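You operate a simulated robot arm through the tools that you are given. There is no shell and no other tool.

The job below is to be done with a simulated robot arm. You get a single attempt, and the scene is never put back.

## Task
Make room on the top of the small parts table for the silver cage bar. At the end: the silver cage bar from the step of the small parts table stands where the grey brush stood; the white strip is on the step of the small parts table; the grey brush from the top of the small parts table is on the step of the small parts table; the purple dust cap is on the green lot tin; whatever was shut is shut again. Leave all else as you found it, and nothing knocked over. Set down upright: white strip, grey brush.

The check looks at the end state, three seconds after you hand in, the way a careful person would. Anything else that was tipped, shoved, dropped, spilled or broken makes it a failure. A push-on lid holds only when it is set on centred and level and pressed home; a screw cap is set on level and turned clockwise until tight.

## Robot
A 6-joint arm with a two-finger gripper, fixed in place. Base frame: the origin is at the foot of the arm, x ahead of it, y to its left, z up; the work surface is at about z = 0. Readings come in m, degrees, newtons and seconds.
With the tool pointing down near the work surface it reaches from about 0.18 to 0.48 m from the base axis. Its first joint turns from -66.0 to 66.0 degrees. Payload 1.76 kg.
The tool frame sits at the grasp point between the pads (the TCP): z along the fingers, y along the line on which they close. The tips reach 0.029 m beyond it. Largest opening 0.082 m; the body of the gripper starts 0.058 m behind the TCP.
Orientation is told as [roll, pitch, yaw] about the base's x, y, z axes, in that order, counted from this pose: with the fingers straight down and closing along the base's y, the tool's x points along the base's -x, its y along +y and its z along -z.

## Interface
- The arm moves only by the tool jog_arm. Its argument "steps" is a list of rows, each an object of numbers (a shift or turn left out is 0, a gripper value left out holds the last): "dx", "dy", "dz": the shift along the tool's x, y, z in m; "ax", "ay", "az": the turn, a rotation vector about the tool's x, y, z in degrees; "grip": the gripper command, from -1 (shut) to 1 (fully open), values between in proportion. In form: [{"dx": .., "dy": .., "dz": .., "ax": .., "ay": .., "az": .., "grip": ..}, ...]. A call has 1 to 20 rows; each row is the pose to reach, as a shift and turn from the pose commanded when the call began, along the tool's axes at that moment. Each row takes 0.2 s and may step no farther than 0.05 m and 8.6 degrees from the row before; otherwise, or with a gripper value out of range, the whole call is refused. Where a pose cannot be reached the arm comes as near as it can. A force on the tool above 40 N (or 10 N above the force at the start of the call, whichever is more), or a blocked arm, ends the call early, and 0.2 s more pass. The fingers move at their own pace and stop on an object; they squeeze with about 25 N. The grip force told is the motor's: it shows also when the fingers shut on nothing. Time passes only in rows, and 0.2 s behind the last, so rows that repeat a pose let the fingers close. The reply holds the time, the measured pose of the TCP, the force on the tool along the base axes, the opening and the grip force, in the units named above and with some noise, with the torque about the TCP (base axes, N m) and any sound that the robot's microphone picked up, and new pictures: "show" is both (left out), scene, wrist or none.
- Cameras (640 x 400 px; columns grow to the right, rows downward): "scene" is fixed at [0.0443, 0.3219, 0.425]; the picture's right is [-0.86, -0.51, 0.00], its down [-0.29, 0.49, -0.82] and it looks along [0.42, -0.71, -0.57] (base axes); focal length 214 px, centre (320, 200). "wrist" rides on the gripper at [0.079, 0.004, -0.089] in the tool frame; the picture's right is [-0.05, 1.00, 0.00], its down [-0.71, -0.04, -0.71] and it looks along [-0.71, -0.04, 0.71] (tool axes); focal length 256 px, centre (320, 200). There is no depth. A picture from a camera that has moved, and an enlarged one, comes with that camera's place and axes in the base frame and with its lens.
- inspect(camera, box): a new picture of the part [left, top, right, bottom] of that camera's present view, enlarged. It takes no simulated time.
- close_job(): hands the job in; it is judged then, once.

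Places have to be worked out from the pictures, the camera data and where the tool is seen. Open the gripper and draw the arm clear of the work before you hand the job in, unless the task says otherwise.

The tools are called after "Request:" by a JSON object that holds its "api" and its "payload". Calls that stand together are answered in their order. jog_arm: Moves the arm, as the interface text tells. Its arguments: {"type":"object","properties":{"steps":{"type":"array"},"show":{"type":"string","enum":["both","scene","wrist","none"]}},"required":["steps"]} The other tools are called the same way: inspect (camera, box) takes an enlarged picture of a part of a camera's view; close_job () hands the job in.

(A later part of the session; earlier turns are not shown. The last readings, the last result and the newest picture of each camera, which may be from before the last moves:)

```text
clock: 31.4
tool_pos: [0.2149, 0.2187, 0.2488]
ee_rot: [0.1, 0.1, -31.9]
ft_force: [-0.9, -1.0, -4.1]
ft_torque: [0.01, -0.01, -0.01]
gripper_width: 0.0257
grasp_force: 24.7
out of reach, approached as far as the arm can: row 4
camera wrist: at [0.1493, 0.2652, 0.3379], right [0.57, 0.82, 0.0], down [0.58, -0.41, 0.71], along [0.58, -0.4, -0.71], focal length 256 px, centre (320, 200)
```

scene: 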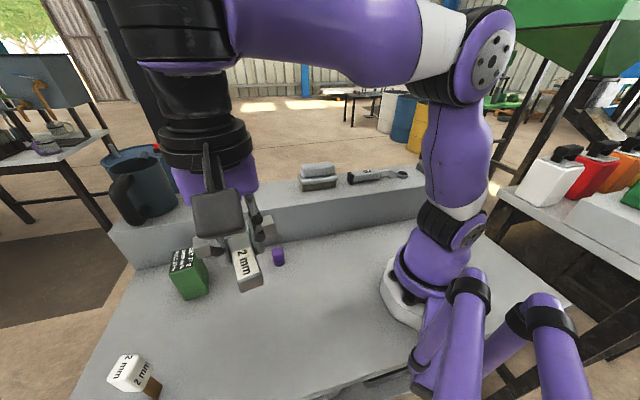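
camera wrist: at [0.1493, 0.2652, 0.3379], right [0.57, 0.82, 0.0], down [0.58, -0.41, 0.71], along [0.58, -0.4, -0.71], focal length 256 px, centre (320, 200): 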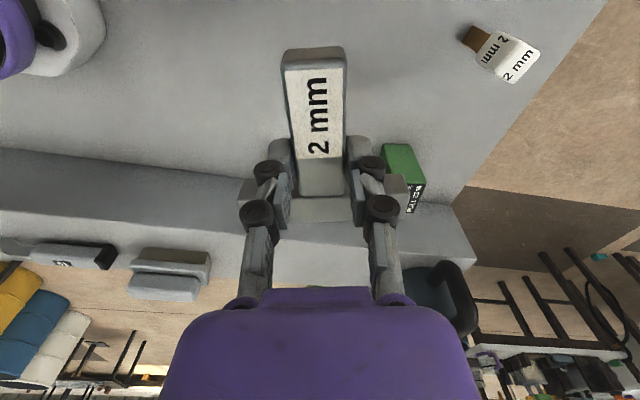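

It is above the brush's old spot; one mid-path row was at the reach limit but the final pose is right. I lower it to about 25 mm above the table and check.

Request:
{"api": "jog_arm", "payload": {"steps": [{"dz": 0.015}, {"dz": 0.04}, {"dz": 0.065}, {"dz": 0.09}, {"dz": 0.115}, {"dz": 0.14}, {"dz": 0.165}, {"dz": 0.185}, {"dz": 0.19}, {"dz": 0.19}], "show": "both"}}

```text
clock: 33.6
tool_pos: [0.2998, 0.3029, 0.1148]
ee_rot: [0.0, 0.1, -31.9]
ft_force: [-0.2, 0.1, -3.6]
ft_torque: [0.0, 0.04, -0.02]
gripper_width: 0.0258
grasp_force: 25.2
out of reach, approached as far as the arm can: row 1, 2, 3, 4, 5, 6, 7, 8, 9, 10
camera wrist: at [0.2331, 0.3489, 0.2049], right [0.57, 0.82, 0.0], down [0.58, -0.41, 0.71], along [0.58, -0.4, -0.71], focal length 256 px, centre (320, 200)
```

scene: 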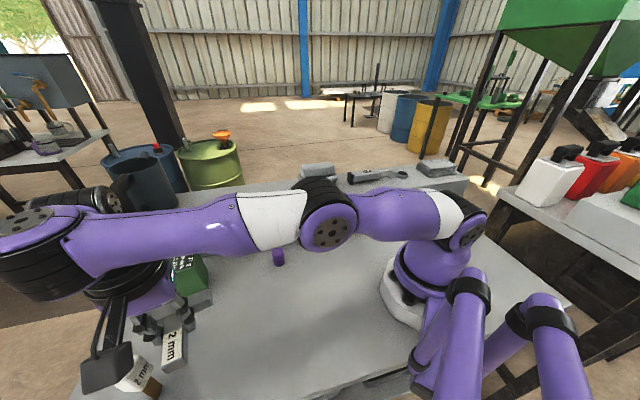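
wrist: 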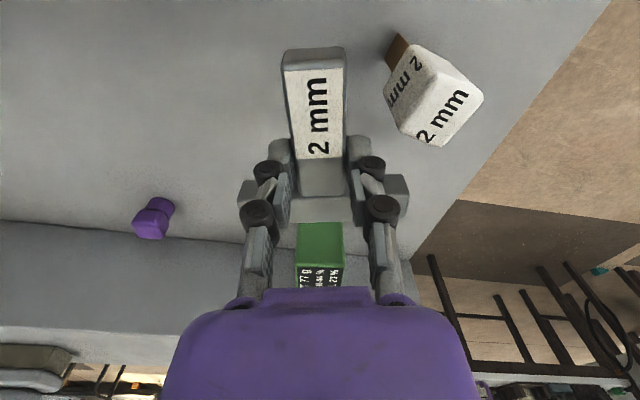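

The report says all rows were out of reach: at this yaw the arm drifted outwards to (0.30, 0.30, 0.115) instead of going straight down, though nothing seems touched. I back up slightly in small rows to see how it responds.

Request:
{"api": "jog_arm", "payload": {"steps": [{"dz": -0.015}, {"dz": -0.03}], "show": "both"}}

```text
clock: 34.2
tool_pos: [0.2991, 0.3035, 0.1432]
ee_rot: [0.2, 0.2, -32.0]
ft_force: [0.6, -0.2, -3.4]
ft_torque: [0.02, 0.01, -0.02]
gripper_width: 0.0257
grasp_force: 24.7
camera wrist: at [0.2341, 0.3496, 0.2324], right [0.57, 0.82, 0.0], down [0.58, -0.41, 0.71], along [0.58, -0.4, -0.71], focal length 256 px, centre (320, 200)
```

scene: 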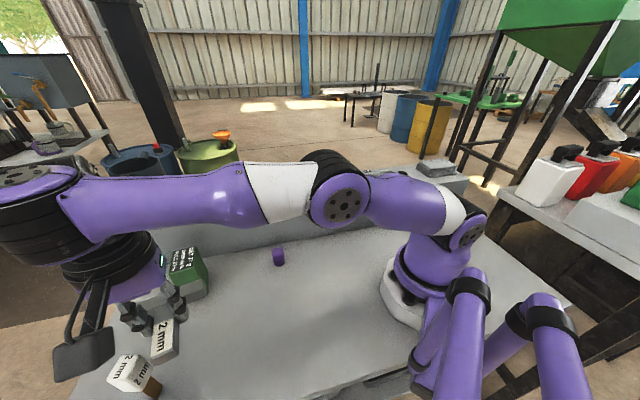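
wrist: 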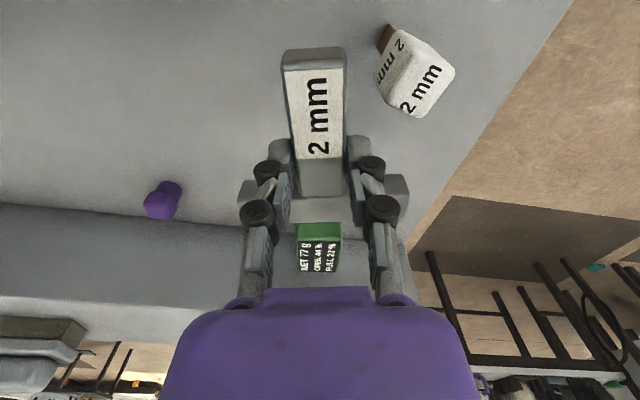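

Moves are relative to the reached pose, so control is predictable again. The wrist seems to have flipped during transport (it cannot turn further than about 50° one way), so I'll set the bar down at another yaw. First I rise straight up to a safe height.

Request:
{"api": "jog_arm", "payload": {"steps": [{"dz": -0.015}, {"dz": -0.03}, {"dz": -0.045}, {"dz": -0.06}, {"dz": -0.075}, {"dz": -0.09}], "show": "both"}}

```text
clock: 35.6
tool_pos: [0.3017, 0.3039, 0.2305]
ee_rot: [0.1, 0.1, -31.9]
ft_force: [-0.3, -0.1, -3.4]
ft_torque: [0.03, 0.03, -0.01]
gripper_width: 0.0259
grasp_force: 25.1
camera wrist: at [0.2353, 0.3509, 0.3212], right [0.57, 0.82, 0.0], down [0.58, -0.41, 0.71], along [0.58, -0.4, -0.71], focal length 256 px, centre (320, 200)
```

scene: 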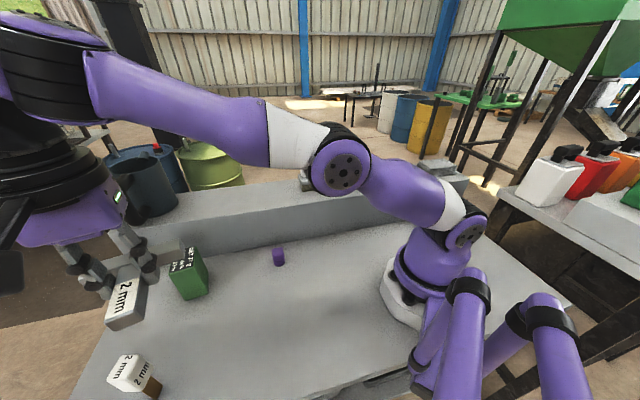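
wrist: 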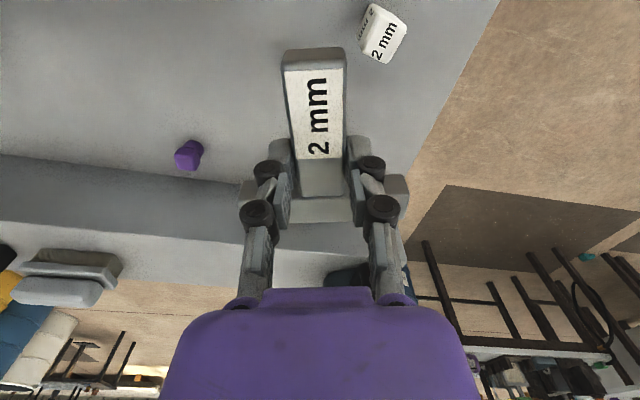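

Everything is still in place and the bar is held. I now rotate the yaw back in the positive direction at this safe height, in a first half-turn, checking for reach flags.

Request:
{"api": "jog_arm", "payload": {"steps": [{"az": -6}, {"az": -12}, {"az": -18}, {"az": -24}, {"az": -30}, {"az": -36}], "show": "scene"}}

```text
clock: 37.0
tool_pos: [0.3009, 0.3051, 0.2316]
ee_rot: [0.1, 0.1, 4.3]
ft_force: [0.7, -0.4, -3.5]
ft_torque: [-0.02, 0.0, -0.01]
gripper_width: 0.0258
grasp_force: 25.3
```

scene: 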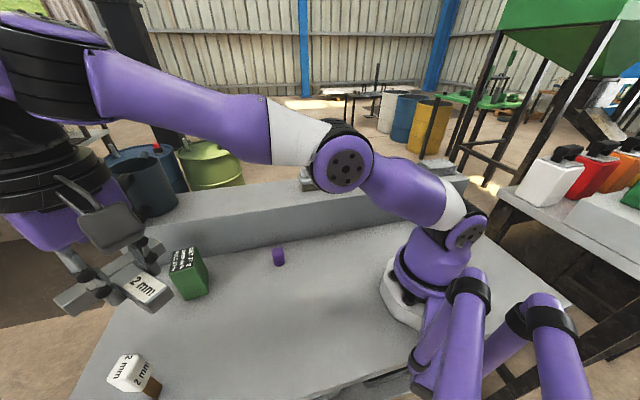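

No flags. I continue rotating towards yaw 45° while drawing in towards (0.24, 0.24, 0.25).

Request:
{"api": "jog_arm", "payload": {"steps": [{"dx": 0.0108, "dy": -0.01, "dz": -0.003, "az": -6.8}, {"dx": 0.0216, "dy": -0.0201, "dz": -0.007, "az": -13.6}, {"dx": 0.0324, "dy": -0.0302, "dz": -0.01, "az": -20.4}, {"dx": 0.0431, "dy": -0.0402, "dz": -0.013, "az": -27.2}, {"dx": 0.0539, "dy": -0.0503, "dz": -0.017, "az": -34}, {"dx": 0.0647, "dy": -0.0603, "dz": -0.02, "az": -40.8}, {"dx": 0.0647, "dy": -0.0603, "dz": -0.02, "az": -40.8}], "show": "scene"}}

```text
clock: 38.6
tool_pos: [0.2405, 0.2394, 0.2514]
ee_rot: [-0.1, 0.0, 45.0]
ft_force: [-0.2, -0.1, -3.8]
ft_torque: [-0.02, 0.01, 0.0]
gripper_width: 0.0255
grasp_force: 25.6
```

scene: 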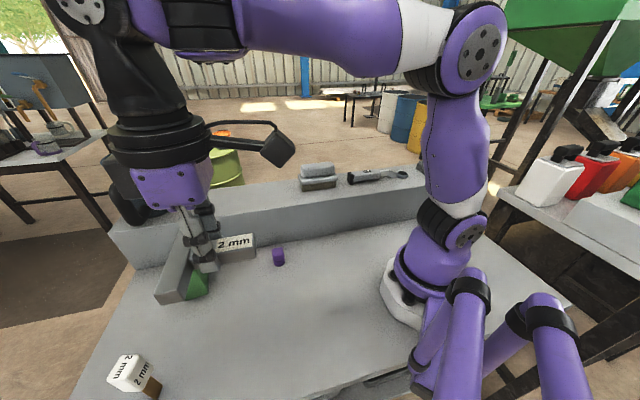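

The arm is back in its usual wrist posture, with no flags. I move over the target at (0.216, 0.214), turn to yaw 58° as in the brush grasp, and start coming down partway.

Request:
{"api": "jog_arm", "payload": {"steps": [{"dx": 0.01, "dy": 0.0, "az": -4}, {"dx": 0.022, "dy": -0.0005, "az": -8}, {"dx": 0.0356, "dy": -0.0009, "dz": 0.005, "az": -13}, {"dx": 0.0356, "dy": -0.0009, "dz": 0.02, "az": -13}, {"dx": 0.0356, "dy": -0.0009, "dz": 0.04, "az": -13}, {"dx": 0.0356, "dy": -0.0009, "dz": 0.06, "az": -13}, {"dx": 0.0356, "dy": -0.0009, "dz": 0.08, "az": -13}, {"dx": 0.0356, "dy": -0.0009, "dz": 0.08, "az": -13}], "show": "both"}}

```text
clock: 40.4
tool_pos: [0.2158, 0.2122, 0.1705]
ee_rot: [0.0, 0.0, 57.9]
ft_force: [-0.5, -1.0, -4.5]
ft_torque: [-0.02, 0.03, 0.01]
gripper_width: 0.0256
grasp_force: 25.2
camera wrist: at [0.1704, 0.1479, 0.2599], right [-0.82, 0.58, 0.0], down [0.41, 0.58, 0.71], along [0.41, 0.58, -0.71], focal length 256 px, centre (320, 200)
```

scene: 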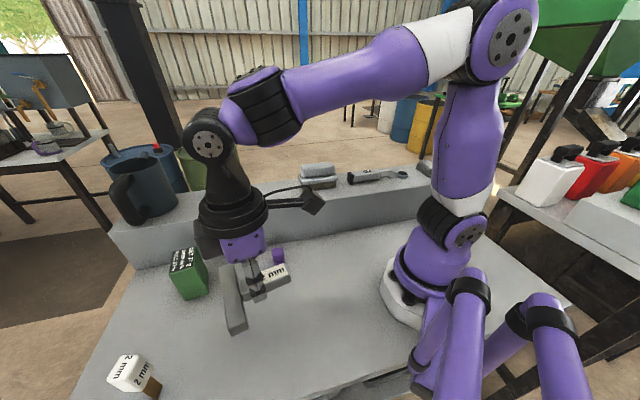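
wrist: 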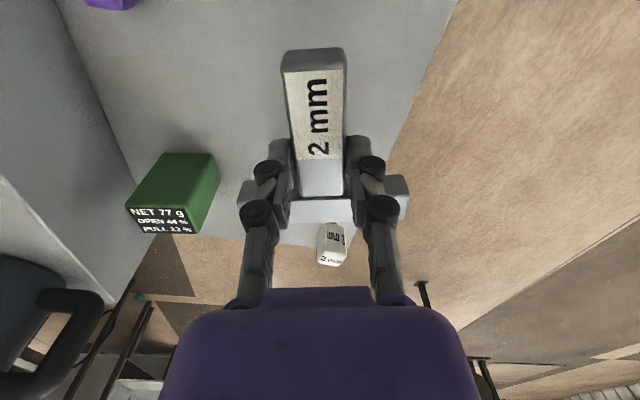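

On track with no flags. I lower further to about TCP z=0.048, so the bar's underside is roughly 13 mm above the table.

Request:
{"api": "jog_arm", "payload": {"steps": [{"dz": 0.02}, {"dz": 0.04}, {"dz": 0.06}, {"dz": 0.08}, {"dz": 0.1}, {"dz": 0.115}, {"dz": 0.122}, {"dz": 0.122}], "show": "both"}}

```text
clock: 42.2
tool_pos: [0.2156, 0.2159, 0.0502]
ee_rot: [0.1, -0.1, 57.9]
ft_force: [0.7, 0.2, -4.2]
ft_torque: [-0.06, 0.05, 0.01]
gripper_width: 0.0254
grasp_force: 25.0
camera wrist: at [0.1705, 0.15, 0.1393], right [-0.82, 0.58, 0.0], down [0.41, 0.58, 0.71], along [0.41, 0.58, -0.71], focal length 256 px, centre (320, 200)
```

scene: 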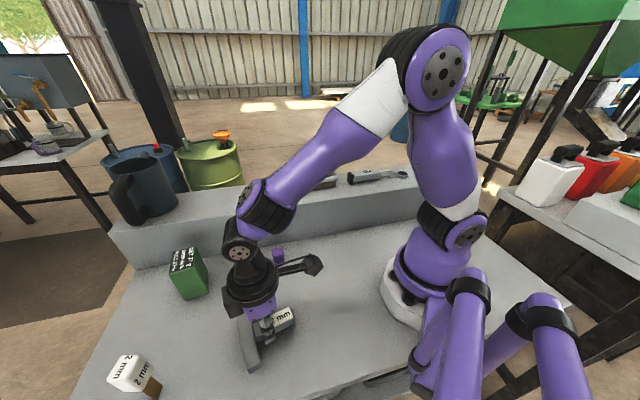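
wrist: 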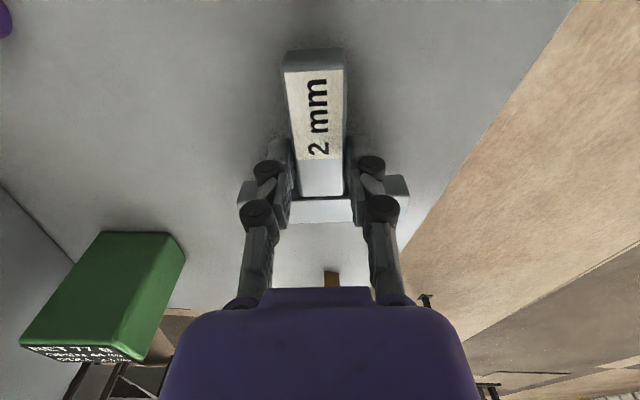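

Weight reads −4.2 N, still hanging free. I go down in small increments to find contact.

Request:
{"api": "jog_arm", "payload": {"steps": [{"dz": 0.004}, {"dz": 0.008}, {"dz": 0.011}, {"dz": 0.011}], "show": "none"}}

```text
clock: 43.2
tool_pos: [0.2164, 0.2148, 0.0378]
ee_rot: [0.1, -0.1, 57.9]
ft_force: [-0.2, 0.0, -3.8]
ft_torque: [-0.03, 0.02, 0.02]
gripper_width: 0.0257
grasp_force: 24.8
```

Still free at z≈0.038. Another 2.5 mm in fine steps.

Request:
{"api": "jog_arm", "payload": {"steps": [{"dz": 0.001}, {"dz": 0.0025}, {"dz": 0.0025}], "show": "none"}}

```text
clock: 44.0
tool_pos: [0.2161, 0.2133, 0.0347]
ee_rot: [0.0, -0.1, 57.9]
ft_force: [-0.1, -0.3, -3.5]
ft_torque: [-0.03, -0.01, 0.01]
gripper_width: 0.0256
grasp_force: 24.8
```

Request:
{"api": "jog_arm", "payload": {"steps": [{"dz": 0.001}, {"dz": 0.002}, {"dz": 0.002}], "show": "wrist"}}

```text
clock: 44.8
tool_pos: [0.2167, 0.2138, 0.0338]
ee_rot: [0.1, -0.1, 57.9]
ft_force: [-0.5, 0.0, -3.2]
ft_torque: [-0.02, 0.04, -0.01]
gripper_width: 0.0258
grasp_force: 25.2
camera wrist: at [0.1703, 0.1488, 0.1236], right [-0.82, 0.58, 0.0], down [0.41, 0.58, 0.71], along [0.41, 0.58, -0.71], focal length 256 px, centre (320, 200)
```

wrist: 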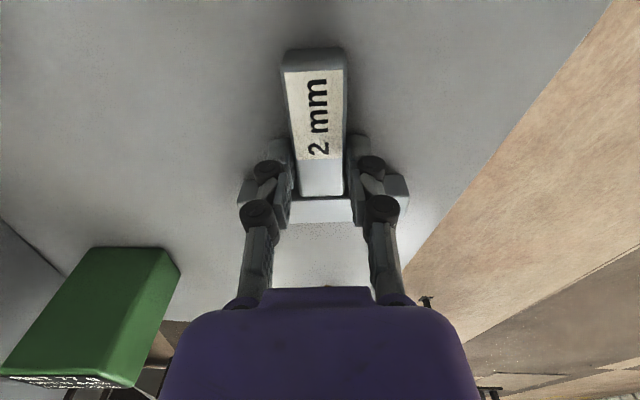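

Still no contact; I continue in 1–1.5 mm increments.

Request:
{"api": "jog_arm", "payload": {"steps": [{"dz": 0.001}, {"dz": 0.0015}, {"dz": 0.0015}], "show": "none"}}

```text
clock: 45.6
tool_pos: [0.2163, 0.2134, 0.0326]
ee_rot: [0.1, -0.1, 57.9]
ft_force: [-1.2, -3.0, 5.8]
ft_torque: [0.16, -0.13, 0.0]
gripper_width: 0.0254
grasp_force: 24.8
```

Contact now (force swung to +5.8 N). I release gently, opening to ~0.05 m, and lift straight up.

Request:
{"api": "jog_arm", "payload": {"steps": [{"dz": 0.0003}, {"dz": 0.0003, "grip": -0.2}, {"dz": 0.0003, "grip": 0.1}, {"dz": 0.0003, "grip": 0.3}, {"dz": 0.0003, "grip": 0.3}, {"dz": -0.004}, {"dz": -0.015}, {"dz": -0.035}, {"dz": -0.06}, {"dz": -0.09}, {"dz": -0.12}, {"dz": -0.15}, {"dz": -0.17}, {"dz": -0.17}], "show": "both"}}

Request:
{"api": "inspect", "payload": {"camera": "scene", "box": [80, 240, 320, 400]}}

```text
clock: 48.6
tool_pos: [0.2165, 0.2117, 0.2008]
ee_rot: [0.2, 0.0, 57.9]
ft_force: [0.0, 0.6, -0.1]
ft_torque: [-0.02, -0.01, -0.02]
gripper_width: 0.0532
grasp_force: 0.0
camera wrist: at [0.1708, 0.1484, 0.2916], right [-0.82, 0.58, 0.0], down [0.41, 0.58, 0.71], along [0.41, 0.58, -0.71], focal length 256 px, centre (320, 200)
```

scene: 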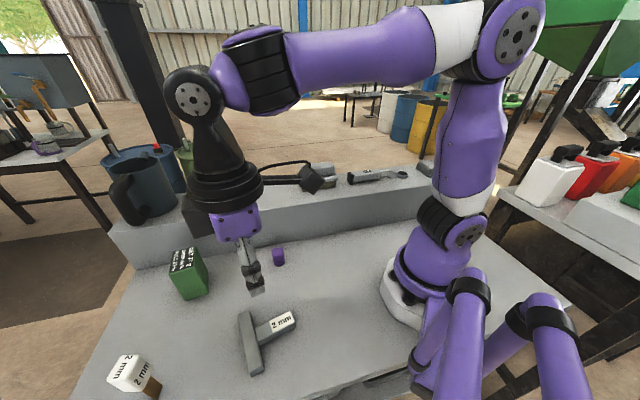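
wrist: 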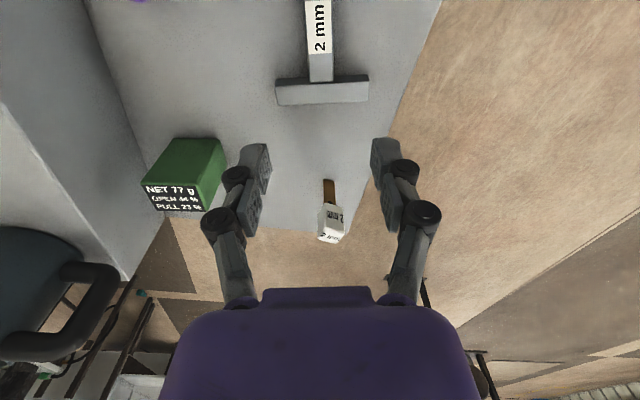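

```text
2.50 times, centred on (200, 320) of scene
camera zoom: at [0.0443, 0.3219, 0.425], right [-0.86, -0.51, 0.0], down [-0.29, 0.49, -0.82], along [0.42, -0.71, -0.57], focal length 536 px, centre (620, -100)
```

zoom: 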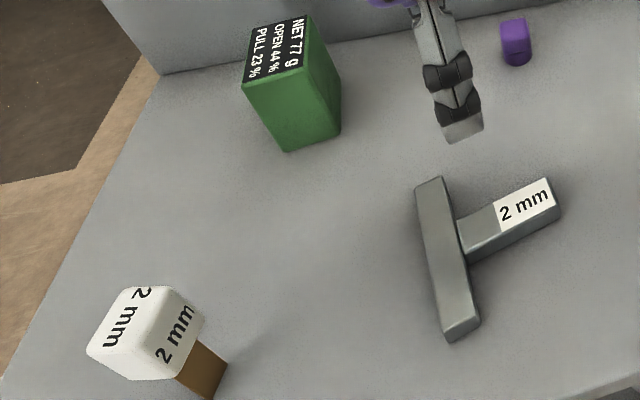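

The cage bar rests flat where the brush stood. Now the white strip: I zoom in for its position and size.

Request:
{"api": "inspect", "payload": {"camera": "wrist", "box": [290, 165, 370, 250]}}

Request:
{"api": "inspect", "payload": {"camera": "scene", "box": [90, 340, 190, 400]}}

```text
4.71 times, centred on (330, 208) of wrist
camera zoom: at [0.1708, 0.1484, 0.2916], right [-0.82, 0.58, 0.0], down [0.41, 0.58, 0.71], along [0.41, 0.58, -0.71], focal length 1205 px, centre (273, 165)
```

zoom: 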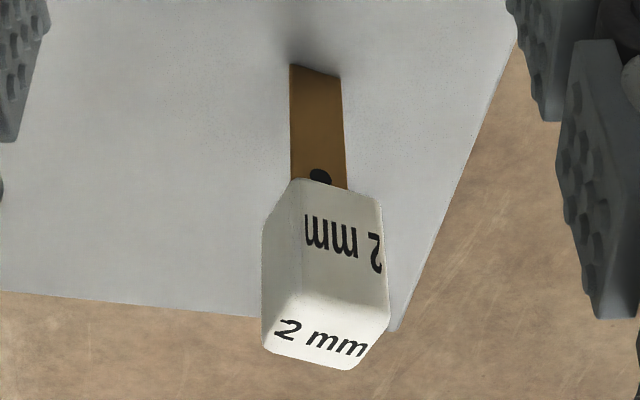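

```text
6.40 times, centred on (140, 370) of scene
camera zoom: at [0.0443, 0.3219, 0.425], right [-0.86, -0.51, 0.0], down [-0.29, 0.49, -0.82], along [0.42, -0.71, -0.57], focal length 1373 px, centre (1472, -888)
```

zoom: 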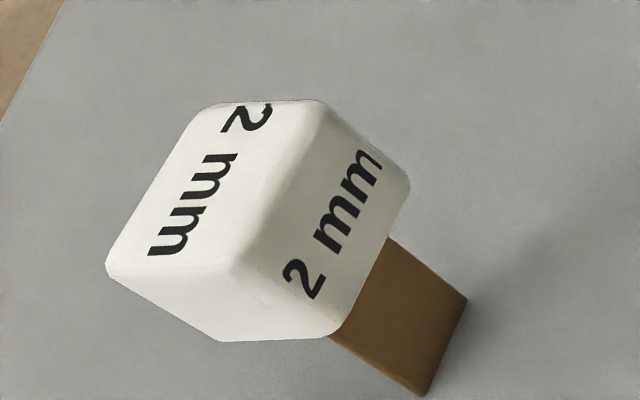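

Triangulating, the white block is about 25 mm square, centred near (0.303, 0.358), with its top at z≈0.105 and underside ≈0.066. It is turned 33° and stands on a narrow stem. I move above it with yaw 33°, keeping high.

Request:
{"api": "jog_arm", "payload": {"steps": [{"dx": -0.02, "dy": 0.0005, "az": 3, "grip": 0.6}, {"dx": -0.045, "dy": 0.001, "az": 7}, {"dx": -0.075, "dy": 0.002, "az": 11}, {"dx": -0.105, "dy": 0.003, "az": 15}, {"dx": -0.135, "dy": 0.0035, "az": 20}, {"dx": -0.158, "dy": 0.004, "az": 23}, {"dx": -0.1703, "dy": 0.0044, "az": 24.9}, {"dx": -0.1703, "dy": 0.0044, "az": 24.9}], "show": "both"}}

```text
clock: 50.4
tool_pos: [0.2926, 0.3379, 0.1921]
ee_rot: [0.1, 0.1, 33.0]
ft_force: [0.0, -0.2, -0.6]
ft_torque: [0.01, 0.0, -0.01]
gripper_width: 0.0655
grasp_force: 0.1
out of reach, approached as far as the arm can: row 6, 7, 8
camera wrist: at [0.2223, 0.3006, 0.2826], right [-0.5, 0.87, 0.0], down [0.61, 0.35, 0.71], along [0.61, 0.35, -0.71], focal length 256 px, centre (320, 200)
```

scene: 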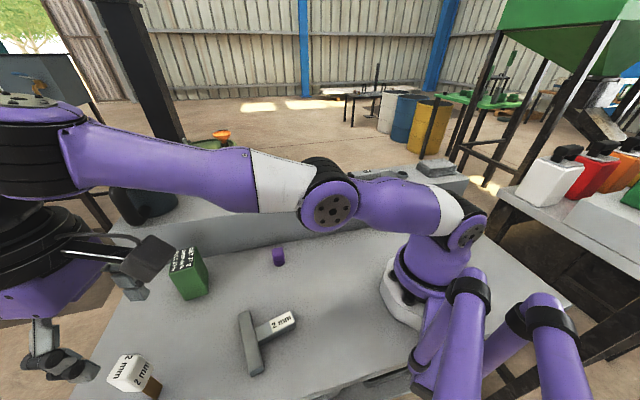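
wrist: 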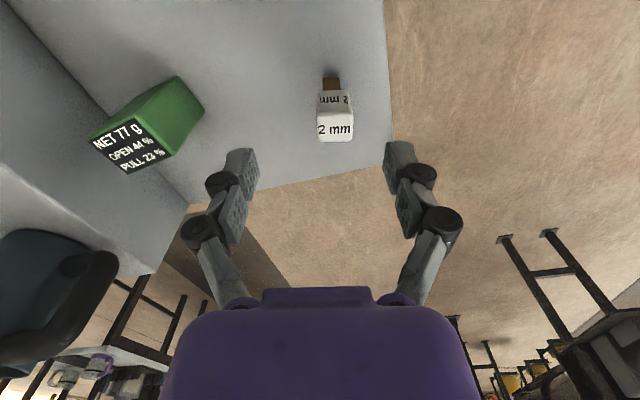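

Near z=0.2 the arm runs out of reach at this radius, so I must come in lower. I zoom in on the block from here to refine its position first.

Request:
{"api": "inspect", "payload": {"camera": "wrist", "box": [300, 65, 370, 155]}}

Request:
{"api": "inspect", "payload": {"camera": "scene", "box": [0, 290, 180, 400]}}

```text
4.44 times, centred on (335, 110) of wrist
camera zoom: at [0.2223, 0.3006, 0.2826], right [-0.5, 0.87, 0.0], down [0.61, 0.35, 0.71], along [0.61, 0.35, -0.71], focal length 1138 px, centre (253, 600)
```

zoom: 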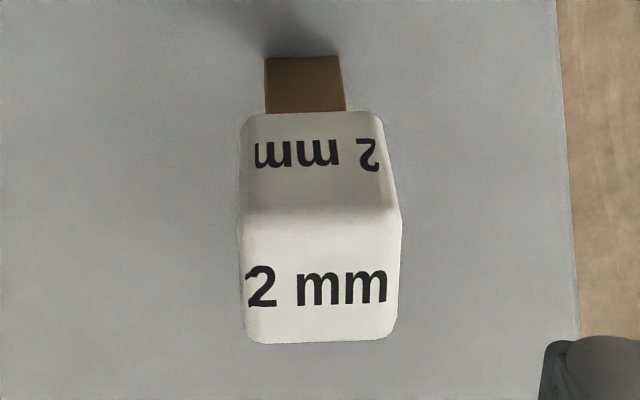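

```text
3.56 times, centred on (90, 345) of scene
camera zoom: at [0.0443, 0.3219, 0.425], right [-0.86, -0.51, 0.0], down [-0.29, 0.49, -0.82], along [0.42, -0.71, -0.57], focal length 763 px, centre (1138, -316)
```

zoom: 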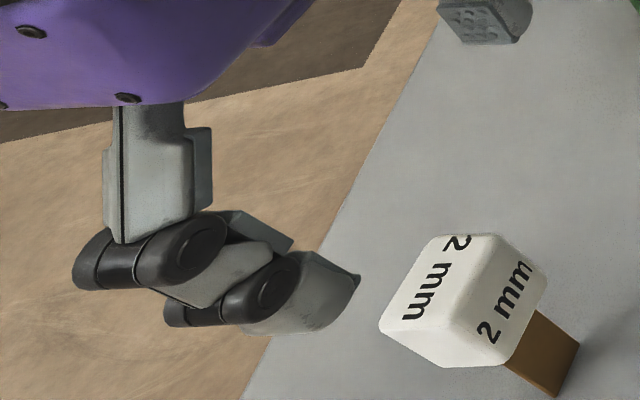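

Yaw 33° matches the block; its refined centre is (0.303, 0.360), about 21 mm ahead and 12 mm to the side. I first drop to z≈0.14 (tips still above the block), then shift over it.

Request:
{"api": "jog_arm", "payload": {"steps": [{"dz": 0.015}, {"dz": 0.03}, {"dz": 0.045}, {"dz": 0.052}, {"dz": 0.052, "dx": -0.007, "dy": 0.004}, {"dz": 0.052, "dx": -0.014, "dy": 0.008}, {"dz": 0.052, "dx": -0.0207, "dy": 0.0123}, {"dz": 0.052, "dx": -0.0207, "dy": 0.0123}], "show": "both"}}

Request:
{"api": "inspect", "payload": {"camera": "scene", "box": [0, 290, 180, 400]}}

```text
clock: 52.2
tool_pos: [0.2979, 0.3569, 0.1394]
ee_rot: [0.0, 0.0, 33.0]
ft_force: [0.7, -0.1, -0.5]
ft_torque: [-0.02, -0.05, 0.0]
gripper_width: 0.0656
grasp_force: 0.0
out of reach, approached as far as the arm can: row 7, 8
camera wrist: at [0.2284, 0.3175, 0.2292], right [-0.5, 0.87, 0.0], down [0.61, 0.35, 0.71], along [0.61, 0.35, -0.71], focal length 256 px, centre (320, 200)
```

scene: 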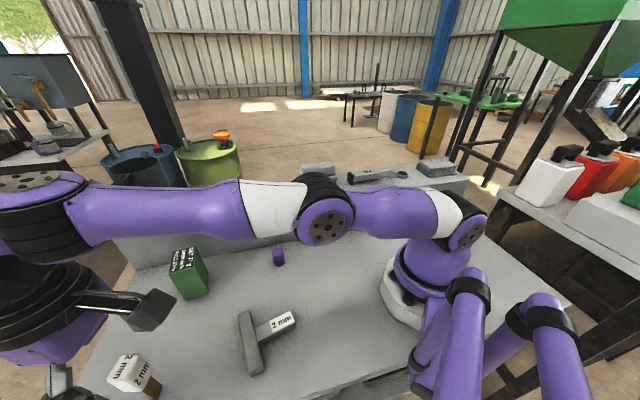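
wrist: 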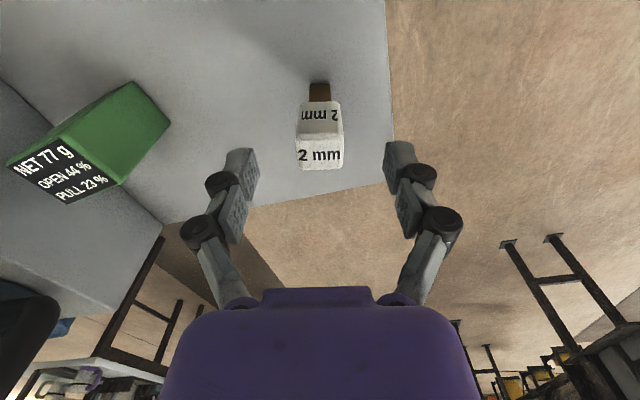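

```text
3.56 times, centred on (90, 345) of scene
camera zoom: at [0.0443, 0.3219, 0.425], right [-0.86, -0.51, 0.0], down [-0.29, 0.49, -0.82], along [0.42, -0.71, -0.57], focal length 763 px, centre (1138, -316)
```

zoom: 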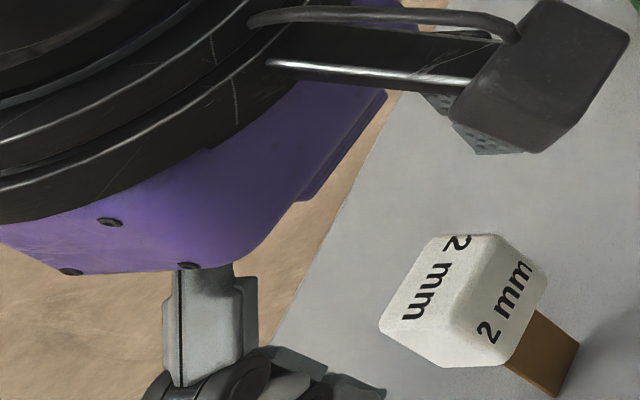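

The fingers straddle the block laterally; it is still ~6 mm ahead at the reach limit, which grows as I go lower. I descend to z≈0.093 while edging forward 6 mm.

Request:
{"api": "jog_arm", "payload": {"steps": [{"dz": 0.01, "dx": 0.0}, {"dz": 0.02, "dx": -0.001}, {"dz": 0.03, "dx": -0.003}, {"dz": 0.04, "dx": -0.0045}, {"dz": 0.046, "dx": -0.006}, {"dz": 0.046, "dx": -0.006}], "show": "both"}}

Request:
{"api": "inspect", "payload": {"camera": "wrist", "box": [220, 80, 430, 220]}}

```text
clock: 53.6
tool_pos: [0.3022, 0.3611, 0.0951]
ee_rot: [0.1, 0.0, 32.9]
ft_force: [-0.2, -1.3, -0.1]
ft_torque: [0.02, 0.0, 0.02]
gripper_width: 0.0658
grasp_force: 0.1
camera wrist: at [0.2331, 0.3221, 0.1844], right [-0.5, 0.87, 0.0], down [0.61, 0.35, 0.71], along [0.61, 0.35, -0.71], focal length 256 px, centre (320, 200)
```

scene: 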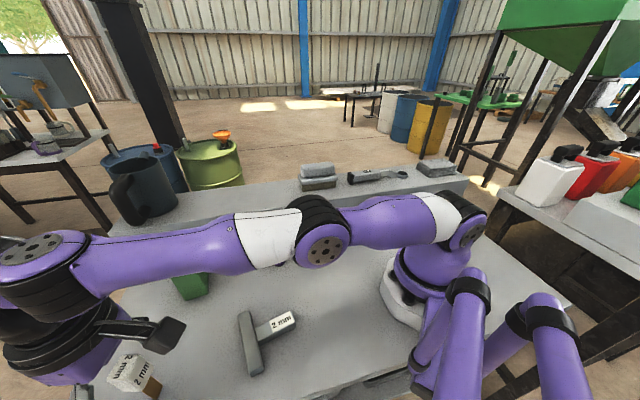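
wrist: 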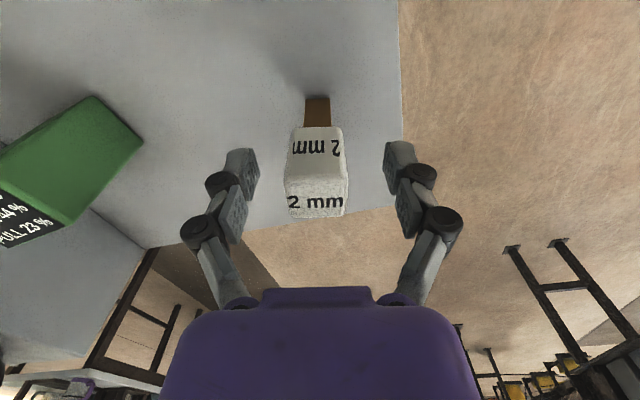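

```text
2.86 times, centred on (325, 150) of wrist
camera zoom: at [0.2331, 0.3221, 0.1844], right [-0.5, 0.87, 0.0], down [0.61, 0.35, 0.71], along [0.61, 0.35, -0.71], focal length 731 px, centre (306, 343)
```

zoom: 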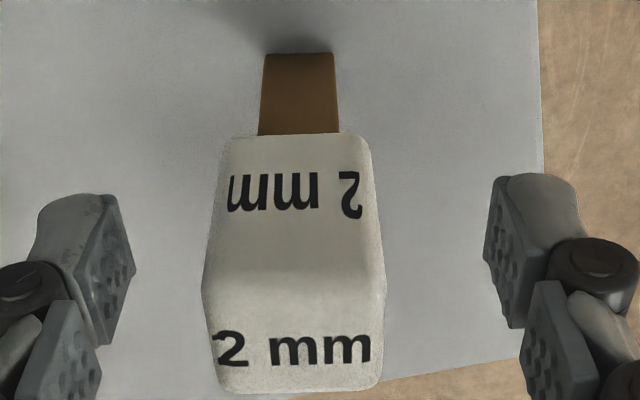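

The block sits ~2 mm to the left of the finger centre line and is well centred fore-aft. I shift 2.2 mm and then close gently so the block isn't pushed.

Request:
{"api": "jog_arm", "payload": {"steps": [{"dy": -0.0011}, {"dy": -0.0022}, {"dy": -0.0022}], "show": "wrist"}}

Request:
{"api": "inspect", "payload": {"camera": "wrist", "box": [220, 80, 430, 220]}}

```text
clock: 54.4
tool_pos: [0.3041, 0.3594, 0.0952]
ee_rot: [0.1, 0.0, 33.0]
ft_force: [0.1, 0.0, -0.5]
ft_torque: [-0.01, 0.01, 0.02]
gripper_width: 0.0656
grasp_force: 0.1
camera wrist: at [0.2343, 0.3198, 0.1844], right [-0.5, 0.87, 0.0], down [0.61, 0.35, 0.71], along [0.61, 0.35, -0.71], focal length 256 px, centre (320, 200)
```

wrist: 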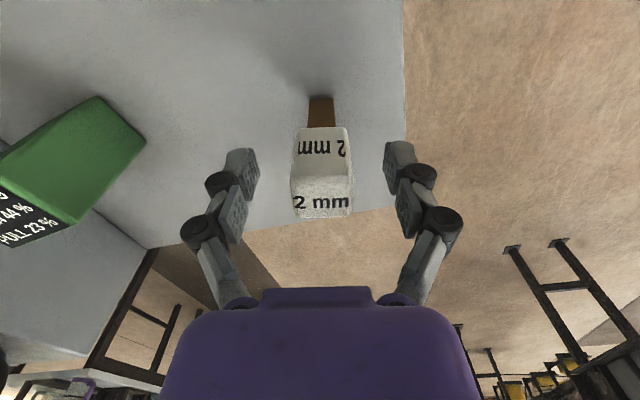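

```text
2.86 times, centred on (325, 150) of wrist
camera zoom: at [0.2343, 0.3198, 0.1844], right [-0.5, 0.87, 0.0], down [0.61, 0.35, 0.71], along [0.61, 0.35, -0.71], focal length 731 px, centre (306, 343)
```

zoom: 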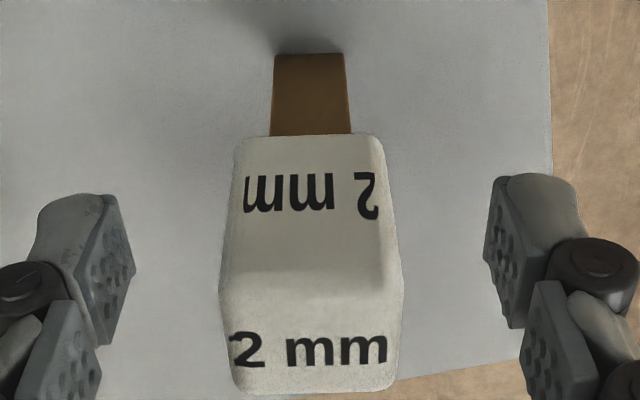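

Now centred. I close in stages so the pads meet the block slowly and evenly.

Request:
{"api": "jog_arm", "payload": {"steps": [{"grip": 0.2}, {"grip": -0.1}, {"grip": -0.22}, {"grip": -0.28}, {"grip": -0.32}, {"grip": -0.35}, {"grip": -0.38}, {"grip": -0.42}, {"grip": -0.5}, {"grip": -1}, {"grip": -1}], "show": "both"}}

Request:
{"api": "inspect", "payload": {"camera": "wrist", "box": [220, 80, 430, 220]}}

```text
clock: 56.8
tool_pos: [0.3037, 0.3597, 0.0944]
ee_rot: [0.0, 0.0, 32.9]
ft_force: [0.0, 0.2, 1.3]
ft_torque: [0.03, 0.03, -0.01]
gripper_width: 0.0273
grasp_force: 25.2
camera wrist: at [0.2342, 0.3198, 0.1844], right [-0.5, 0.87, 0.0], down [0.61, 0.35, 0.71], along [0.61, 0.35, -0.71], focal length 256 px, centre (320, 200)
```

scene: 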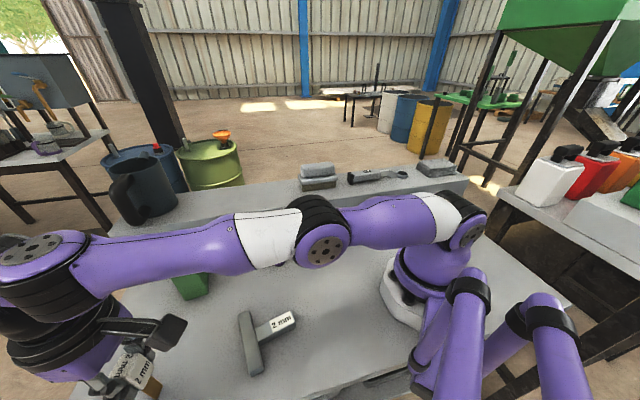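
wrist: 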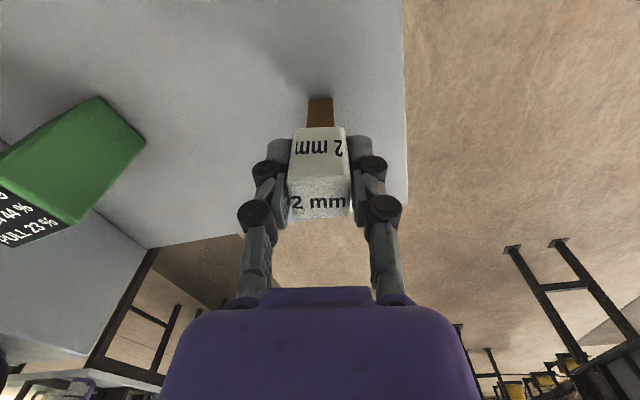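

```text
2.86 times, centred on (325, 150) of wrist
camera zoom: at [0.2342, 0.3198, 0.1844], right [-0.5, 0.87, 0.0], down [0.61, 0.35, 0.71], along [0.61, 0.35, -0.71], focal length 731 px, centre (306, 343)
```

zoom: 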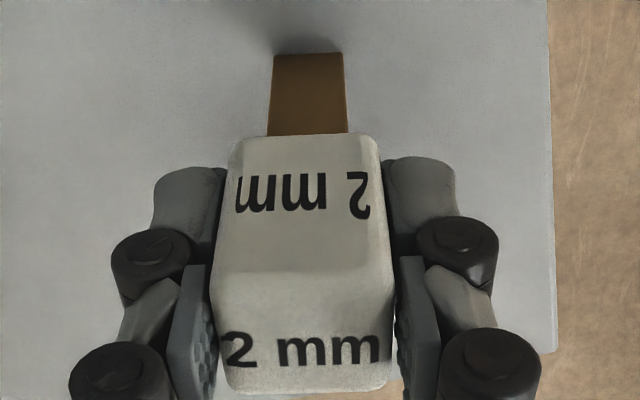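

The block is held at 0.0273 m with the strip still upright. I lift it a little and then draw it inwards while rising to stay within reach.

Request:
{"api": "jog_arm", "payload": {"steps": [{"dz": -0.005}, {"dz": -0.015, "dx": 0.0048, "dy": -0.0015}, {"dz": -0.03, "dx": 0.0144, "dy": -0.0044}, {"dz": -0.05, "dx": 0.0287, "dy": -0.0087}, {"dz": -0.075, "dx": 0.0479, "dy": -0.0145}, {"dz": -0.1, "dx": 0.067, "dy": -0.0203}, {"dz": -0.125, "dx": 0.0861, "dy": -0.0261}, {"dz": -0.15, "dx": 0.1053, "dy": -0.0319}, {"dz": -0.16, "dx": 0.1148, "dy": -0.0348}, {"dz": -0.16, "dx": 0.1148, "dy": -0.0348}], "show": "both"}}

```text
clock: 59.0
tool_pos: [0.2249, 0.2666, 0.2541]
ee_rot: [0.2, 0.0, 32.9]
ft_force: [-0.4, 0.5, 0.0]
ft_torque: [-0.02, -0.02, 0.0]
gripper_width: 0.027
grasp_force: 24.7
camera wrist: at [0.1569, 0.2278, 0.3434], right [-0.5, 0.87, 0.0], down [0.61, 0.35, 0.71], along [0.61, 0.35, -0.71], focal length 256 px, centre (320, 200)
```

scene: 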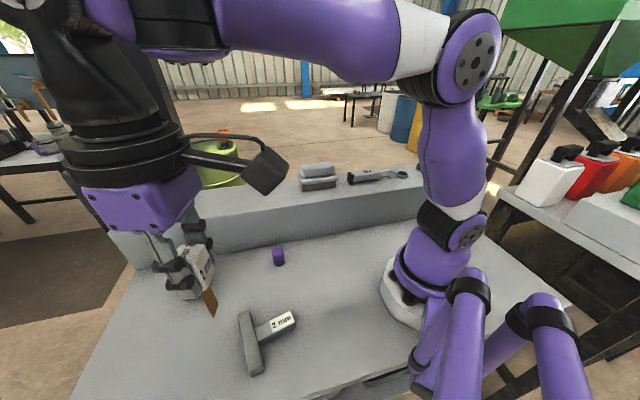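
wrist: 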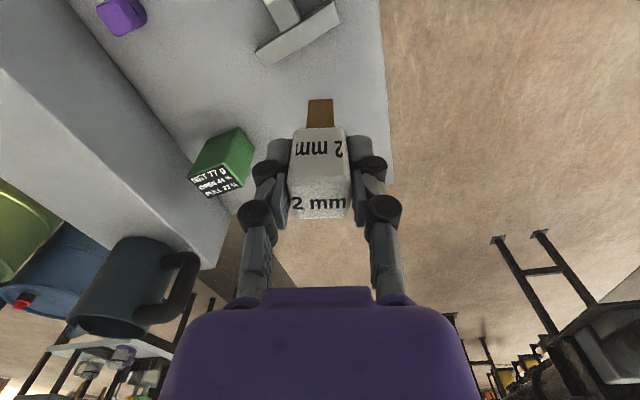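

Held well and nothing disturbed. I inspect the stem's shape while it's in the hand.

Request:
{"api": "inspect", "payload": {"camera": "scene", "box": [130, 220, 260, 330]}}

Request:
{"api": "inspect", "payload": {"camera": "wrist", "box": [240, 80, 400, 230]}}

```text
3.64 times, centred on (195, 275) of scene
camera zoom: at [0.0443, 0.3219, 0.425], right [-0.86, -0.51, 0.0], down [-0.29, 0.49, -0.82], along [0.42, -0.71, -0.57], focal length 780 px, centre (774, -73)
```

zoom: 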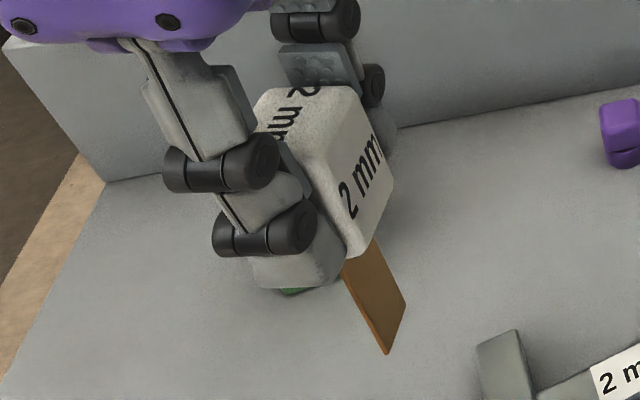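

```text
2.67 times, centred on (320, 155) of wrist
camera zoom: at [0.1569, 0.2278, 0.3434], right [-0.5, 0.87, 0.0], down [0.61, 0.35, 0.71], along [0.61, 0.35, -0.71], focal length 683 px, centre (320, 320)
```

zoom: 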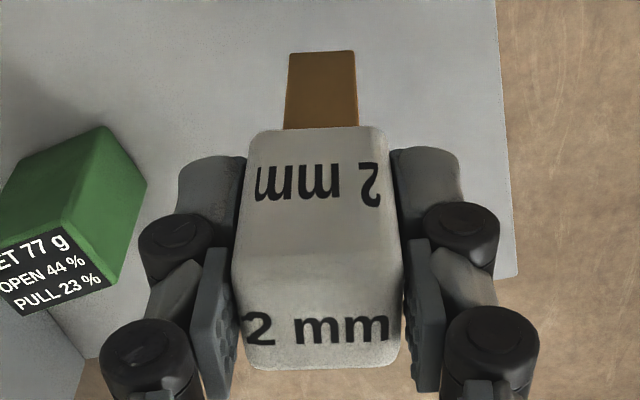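

The stem turns out to be a thin strip, so it balances delicately. I check the spot where it stood for any slot or holder, and the step too.

Request:
{"api": "inspect", "payload": {"camera": "scene", "box": [80, 320, 240, 400]}}

Request:
{"api": "inspect", "payload": {"camera": "scene", "box": [110, 150, 330, 270]}}

Request:
{"api": "inspect", "payload": {"camera": "wrist", "box": [270, 90, 370, 140]}}

```text
4.00 times, centred on (160, 360) of scene
camera zoom: at [0.0443, 0.3219, 0.425], right [-0.86, -0.51, 0.0], down [-0.29, 0.49, -0.82], along [0.42, -0.71, -0.57], focal length 858 px, centre (960, -440)
```

zoom: 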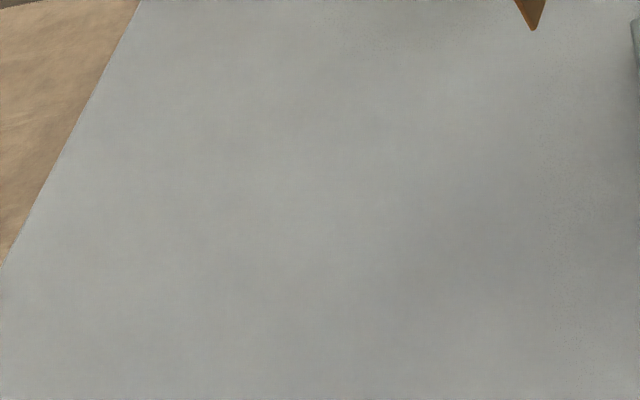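

```text
2.91 times, centred on (220, 210) of scene
camera zoom: at [0.0443, 0.3219, 0.425], right [-0.86, -0.51, 0.0], down [-0.29, 0.49, -0.82], along [0.42, -0.71, -0.57], focal length 624 px, centre (611, 171)
```

zoom: 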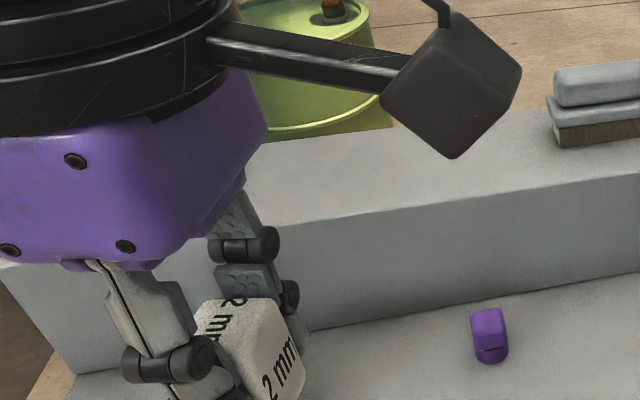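

```text
6.40 times, centred on (320, 115) of wrist
camera zoom: at [0.1569, 0.2278, 0.3434], right [-0.5, 0.87, 0.0], down [0.61, 0.35, 0.71], along [0.61, 0.35, -0.71], focal length 1638 px, centre (320, 744)
```

zoom: 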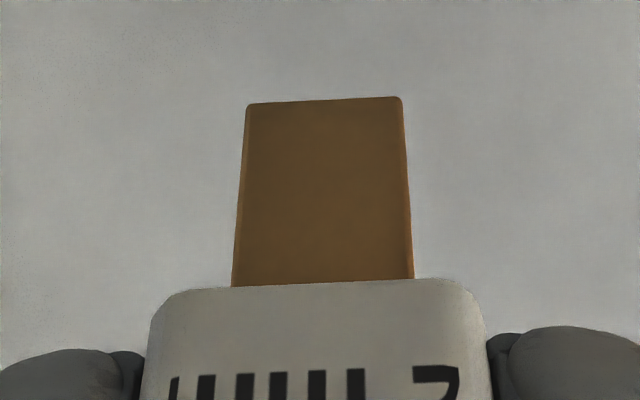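

No slot; the strip simply balances on its thin foot, so I must set it down exactly vertical. I carry it to a clear part of the step at about (0.373, −0.034), between brush and mug, turning to yaw 45°.

Request:
{"api": "jog_arm", "payload": {"steps": [{"dx": 0.0014, "dy": -0.0119, "dz": -0.002, "az": -0.4}, {"dx": 0.0042, "dy": -0.0357, "dz": -0.006, "az": -1.3}, {"dx": 0.0069, "dy": -0.0595, "dz": -0.006, "az": -2.2}, {"dx": 0.0097, "dy": -0.0833, "dz": -0.006, "az": -3.0}, {"dx": 0.0124, "dy": -0.1071, "dz": -0.006, "az": -3.9}, {"dx": 0.0152, "dy": -0.1309, "dz": -0.006, "az": -4.8}, {"dx": 0.0179, "dy": -0.1547, "dz": -0.006, "az": -5.6}, {"dx": 0.0207, "dy": -0.1785, "dz": -0.006, "az": -6.5}, {"dx": 0.0234, "dy": -0.2023, "dz": -0.006, "az": -7.3}, {"dx": 0.0262, "dy": -0.2261, "dz": -0.006, "az": -8.2}, {"dx": 0.0289, "dy": -0.2499, "dz": -0.006, "az": -9.1}, {"dx": 0.0317, "dy": -0.2737, "dz": -0.006, "az": -9.9}, {"dx": 0.0345, "dy": -0.2975, "dz": -0.006, "az": -10.8}, {"dx": 0.0372, "dy": -0.3213, "dz": -0.006, "az": -11.7}, {"dx": 0.0386, "dy": -0.3331, "dz": -0.006, "az": -12.1}, {"dx": 0.0386, "dy": -0.3331, "dz": -0.006, "az": -12.1}], "show": "both"}}

```text
clock: 62.4
tool_pos: [0.3757, -0.0338, 0.2598]
ee_rot: [0.1, -0.1, 45.3]
ft_force: [-0.2, -0.2, -1.6]
ft_torque: [0.01, -0.01, -0.03]
gripper_width: 0.0266
grasp_force: 25.3
camera wrist: at [0.3155, -0.087, 0.3491], right [-0.67, 0.74, 0.0], down [0.52, 0.47, 0.71], along [0.52, 0.48, -0.71], focal length 256 px, centre (320, 200)
```

scene: 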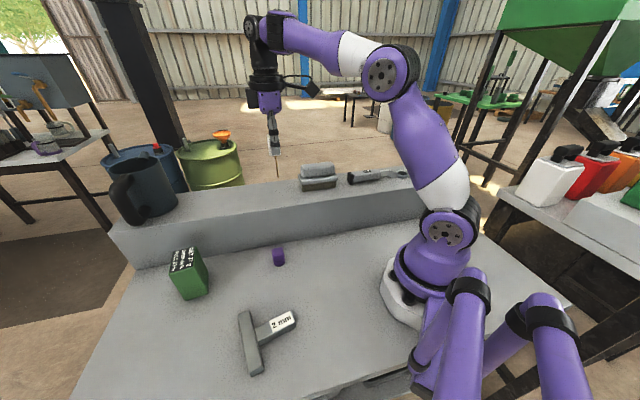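
wrist: 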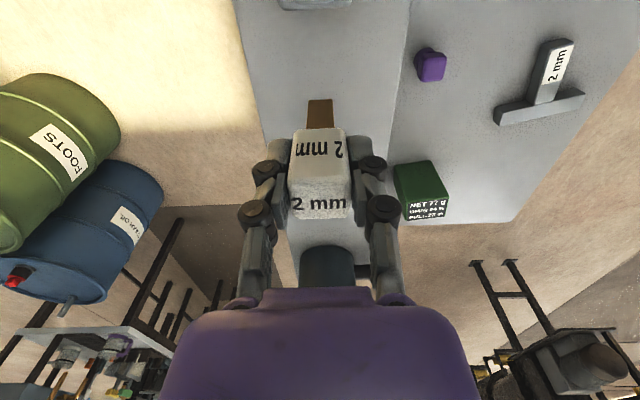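

It is centred over the step. I lower it to about 8 mm above the expected contact at TCP z≈0.2155.

Request:
{"api": "jog_arm", "payload": {"steps": [{"dz": 0.008}, {"dz": 0.018}, {"dz": 0.028}, {"dz": 0.034}, {"dz": 0.036}, {"dz": 0.036}], "show": "scene"}}

Request:
{"api": "inspect", "payload": {"camera": "scene", "box": [220, 130, 340, 210]}}

```text
clock: 63.8
tool_pos: [0.3746, -0.0339, 0.2234]
ee_rot: [0.1, 0.0, 45.1]
ft_force: [0.0, -0.1, -0.9]
ft_torque: [0.04, -0.01, 0.02]
gripper_width: 0.027
grasp_force: 25.5
```

scene: 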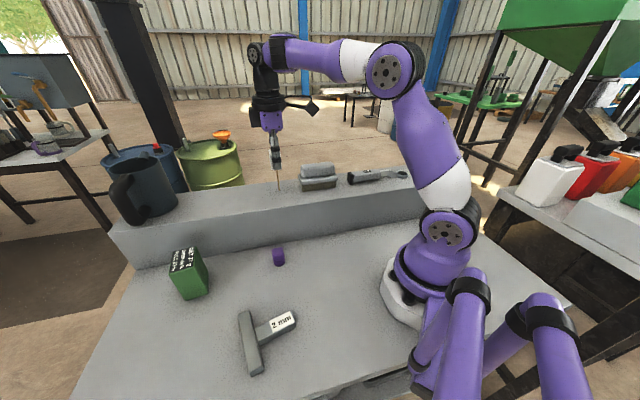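

```text
5.00 times, centred on (280, 170) of scene
camera zoom: at [0.0443, 0.3219, 0.425], right [-0.86, -0.51, 0.0], down [-0.29, 0.49, -0.82], along [0.42, -0.71, -0.57], focal length 1072 px, centre (520, 350)
```

zoom: 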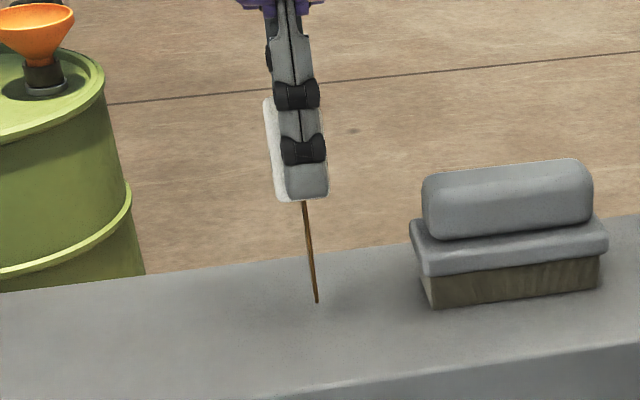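

The foot is edge-on here and only ~2–3 mm thick, so tilt matters. I zoom in further to measure the strip's verticality before touching down.

Request:
{"api": "inspect", "payload": {"camera": "scene", "box": [260, 145, 308, 195]}}

Request:
{"api": "inspect", "payload": {"camera": "scene", "box": [270, 168, 290, 194]}}

```text
8.00 times, centred on (284, 170) of scene
camera zoom: at [0.0443, 0.3219, 0.425], right [-0.86, -0.51, 0.0], down [-0.29, 0.49, -0.82], along [0.42, -0.71, -0.57], focal length 1716 px, centre (608, 440)
```

zoom: 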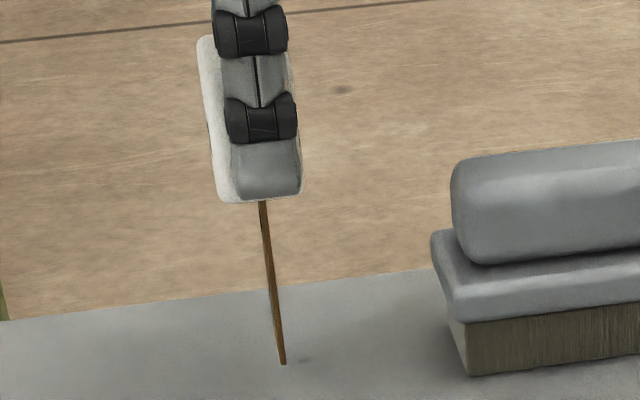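

```text
15.38 times, centred on (280, 181) of scene
camera zoom: at [0.0443, 0.3219, 0.425], right [-0.86, -0.51, 0.0], down [-0.29, 0.49, -0.82], along [0.42, -0.71, -0.57], focal length 3300 px, centre (935, 492)
```

zoom: 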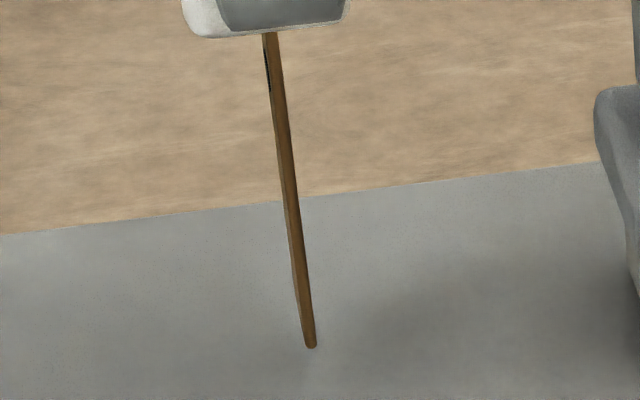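

The strip's slope in the image (≈0.128) matches a true vertical there (0.128), so it's upright within a fraction of a degree. I go down in fine steps, watching for contact.

Request:
{"api": "jog_arm", "payload": {"steps": [{"dz": 0.002}, {"dz": 0.004}, {"dz": 0.0055}, {"dz": 0.0055}], "show": "none"}}

```text
clock: 64.8
tool_pos: [0.3748, -0.0326, 0.2179]
ee_rot: [0.0, 0.0, 45.1]
ft_force: [-0.5, 1.2, -1.4]
ft_torque: [0.0, 0.01, 0.02]
gripper_width: 0.0272
grasp_force: 25.4
```

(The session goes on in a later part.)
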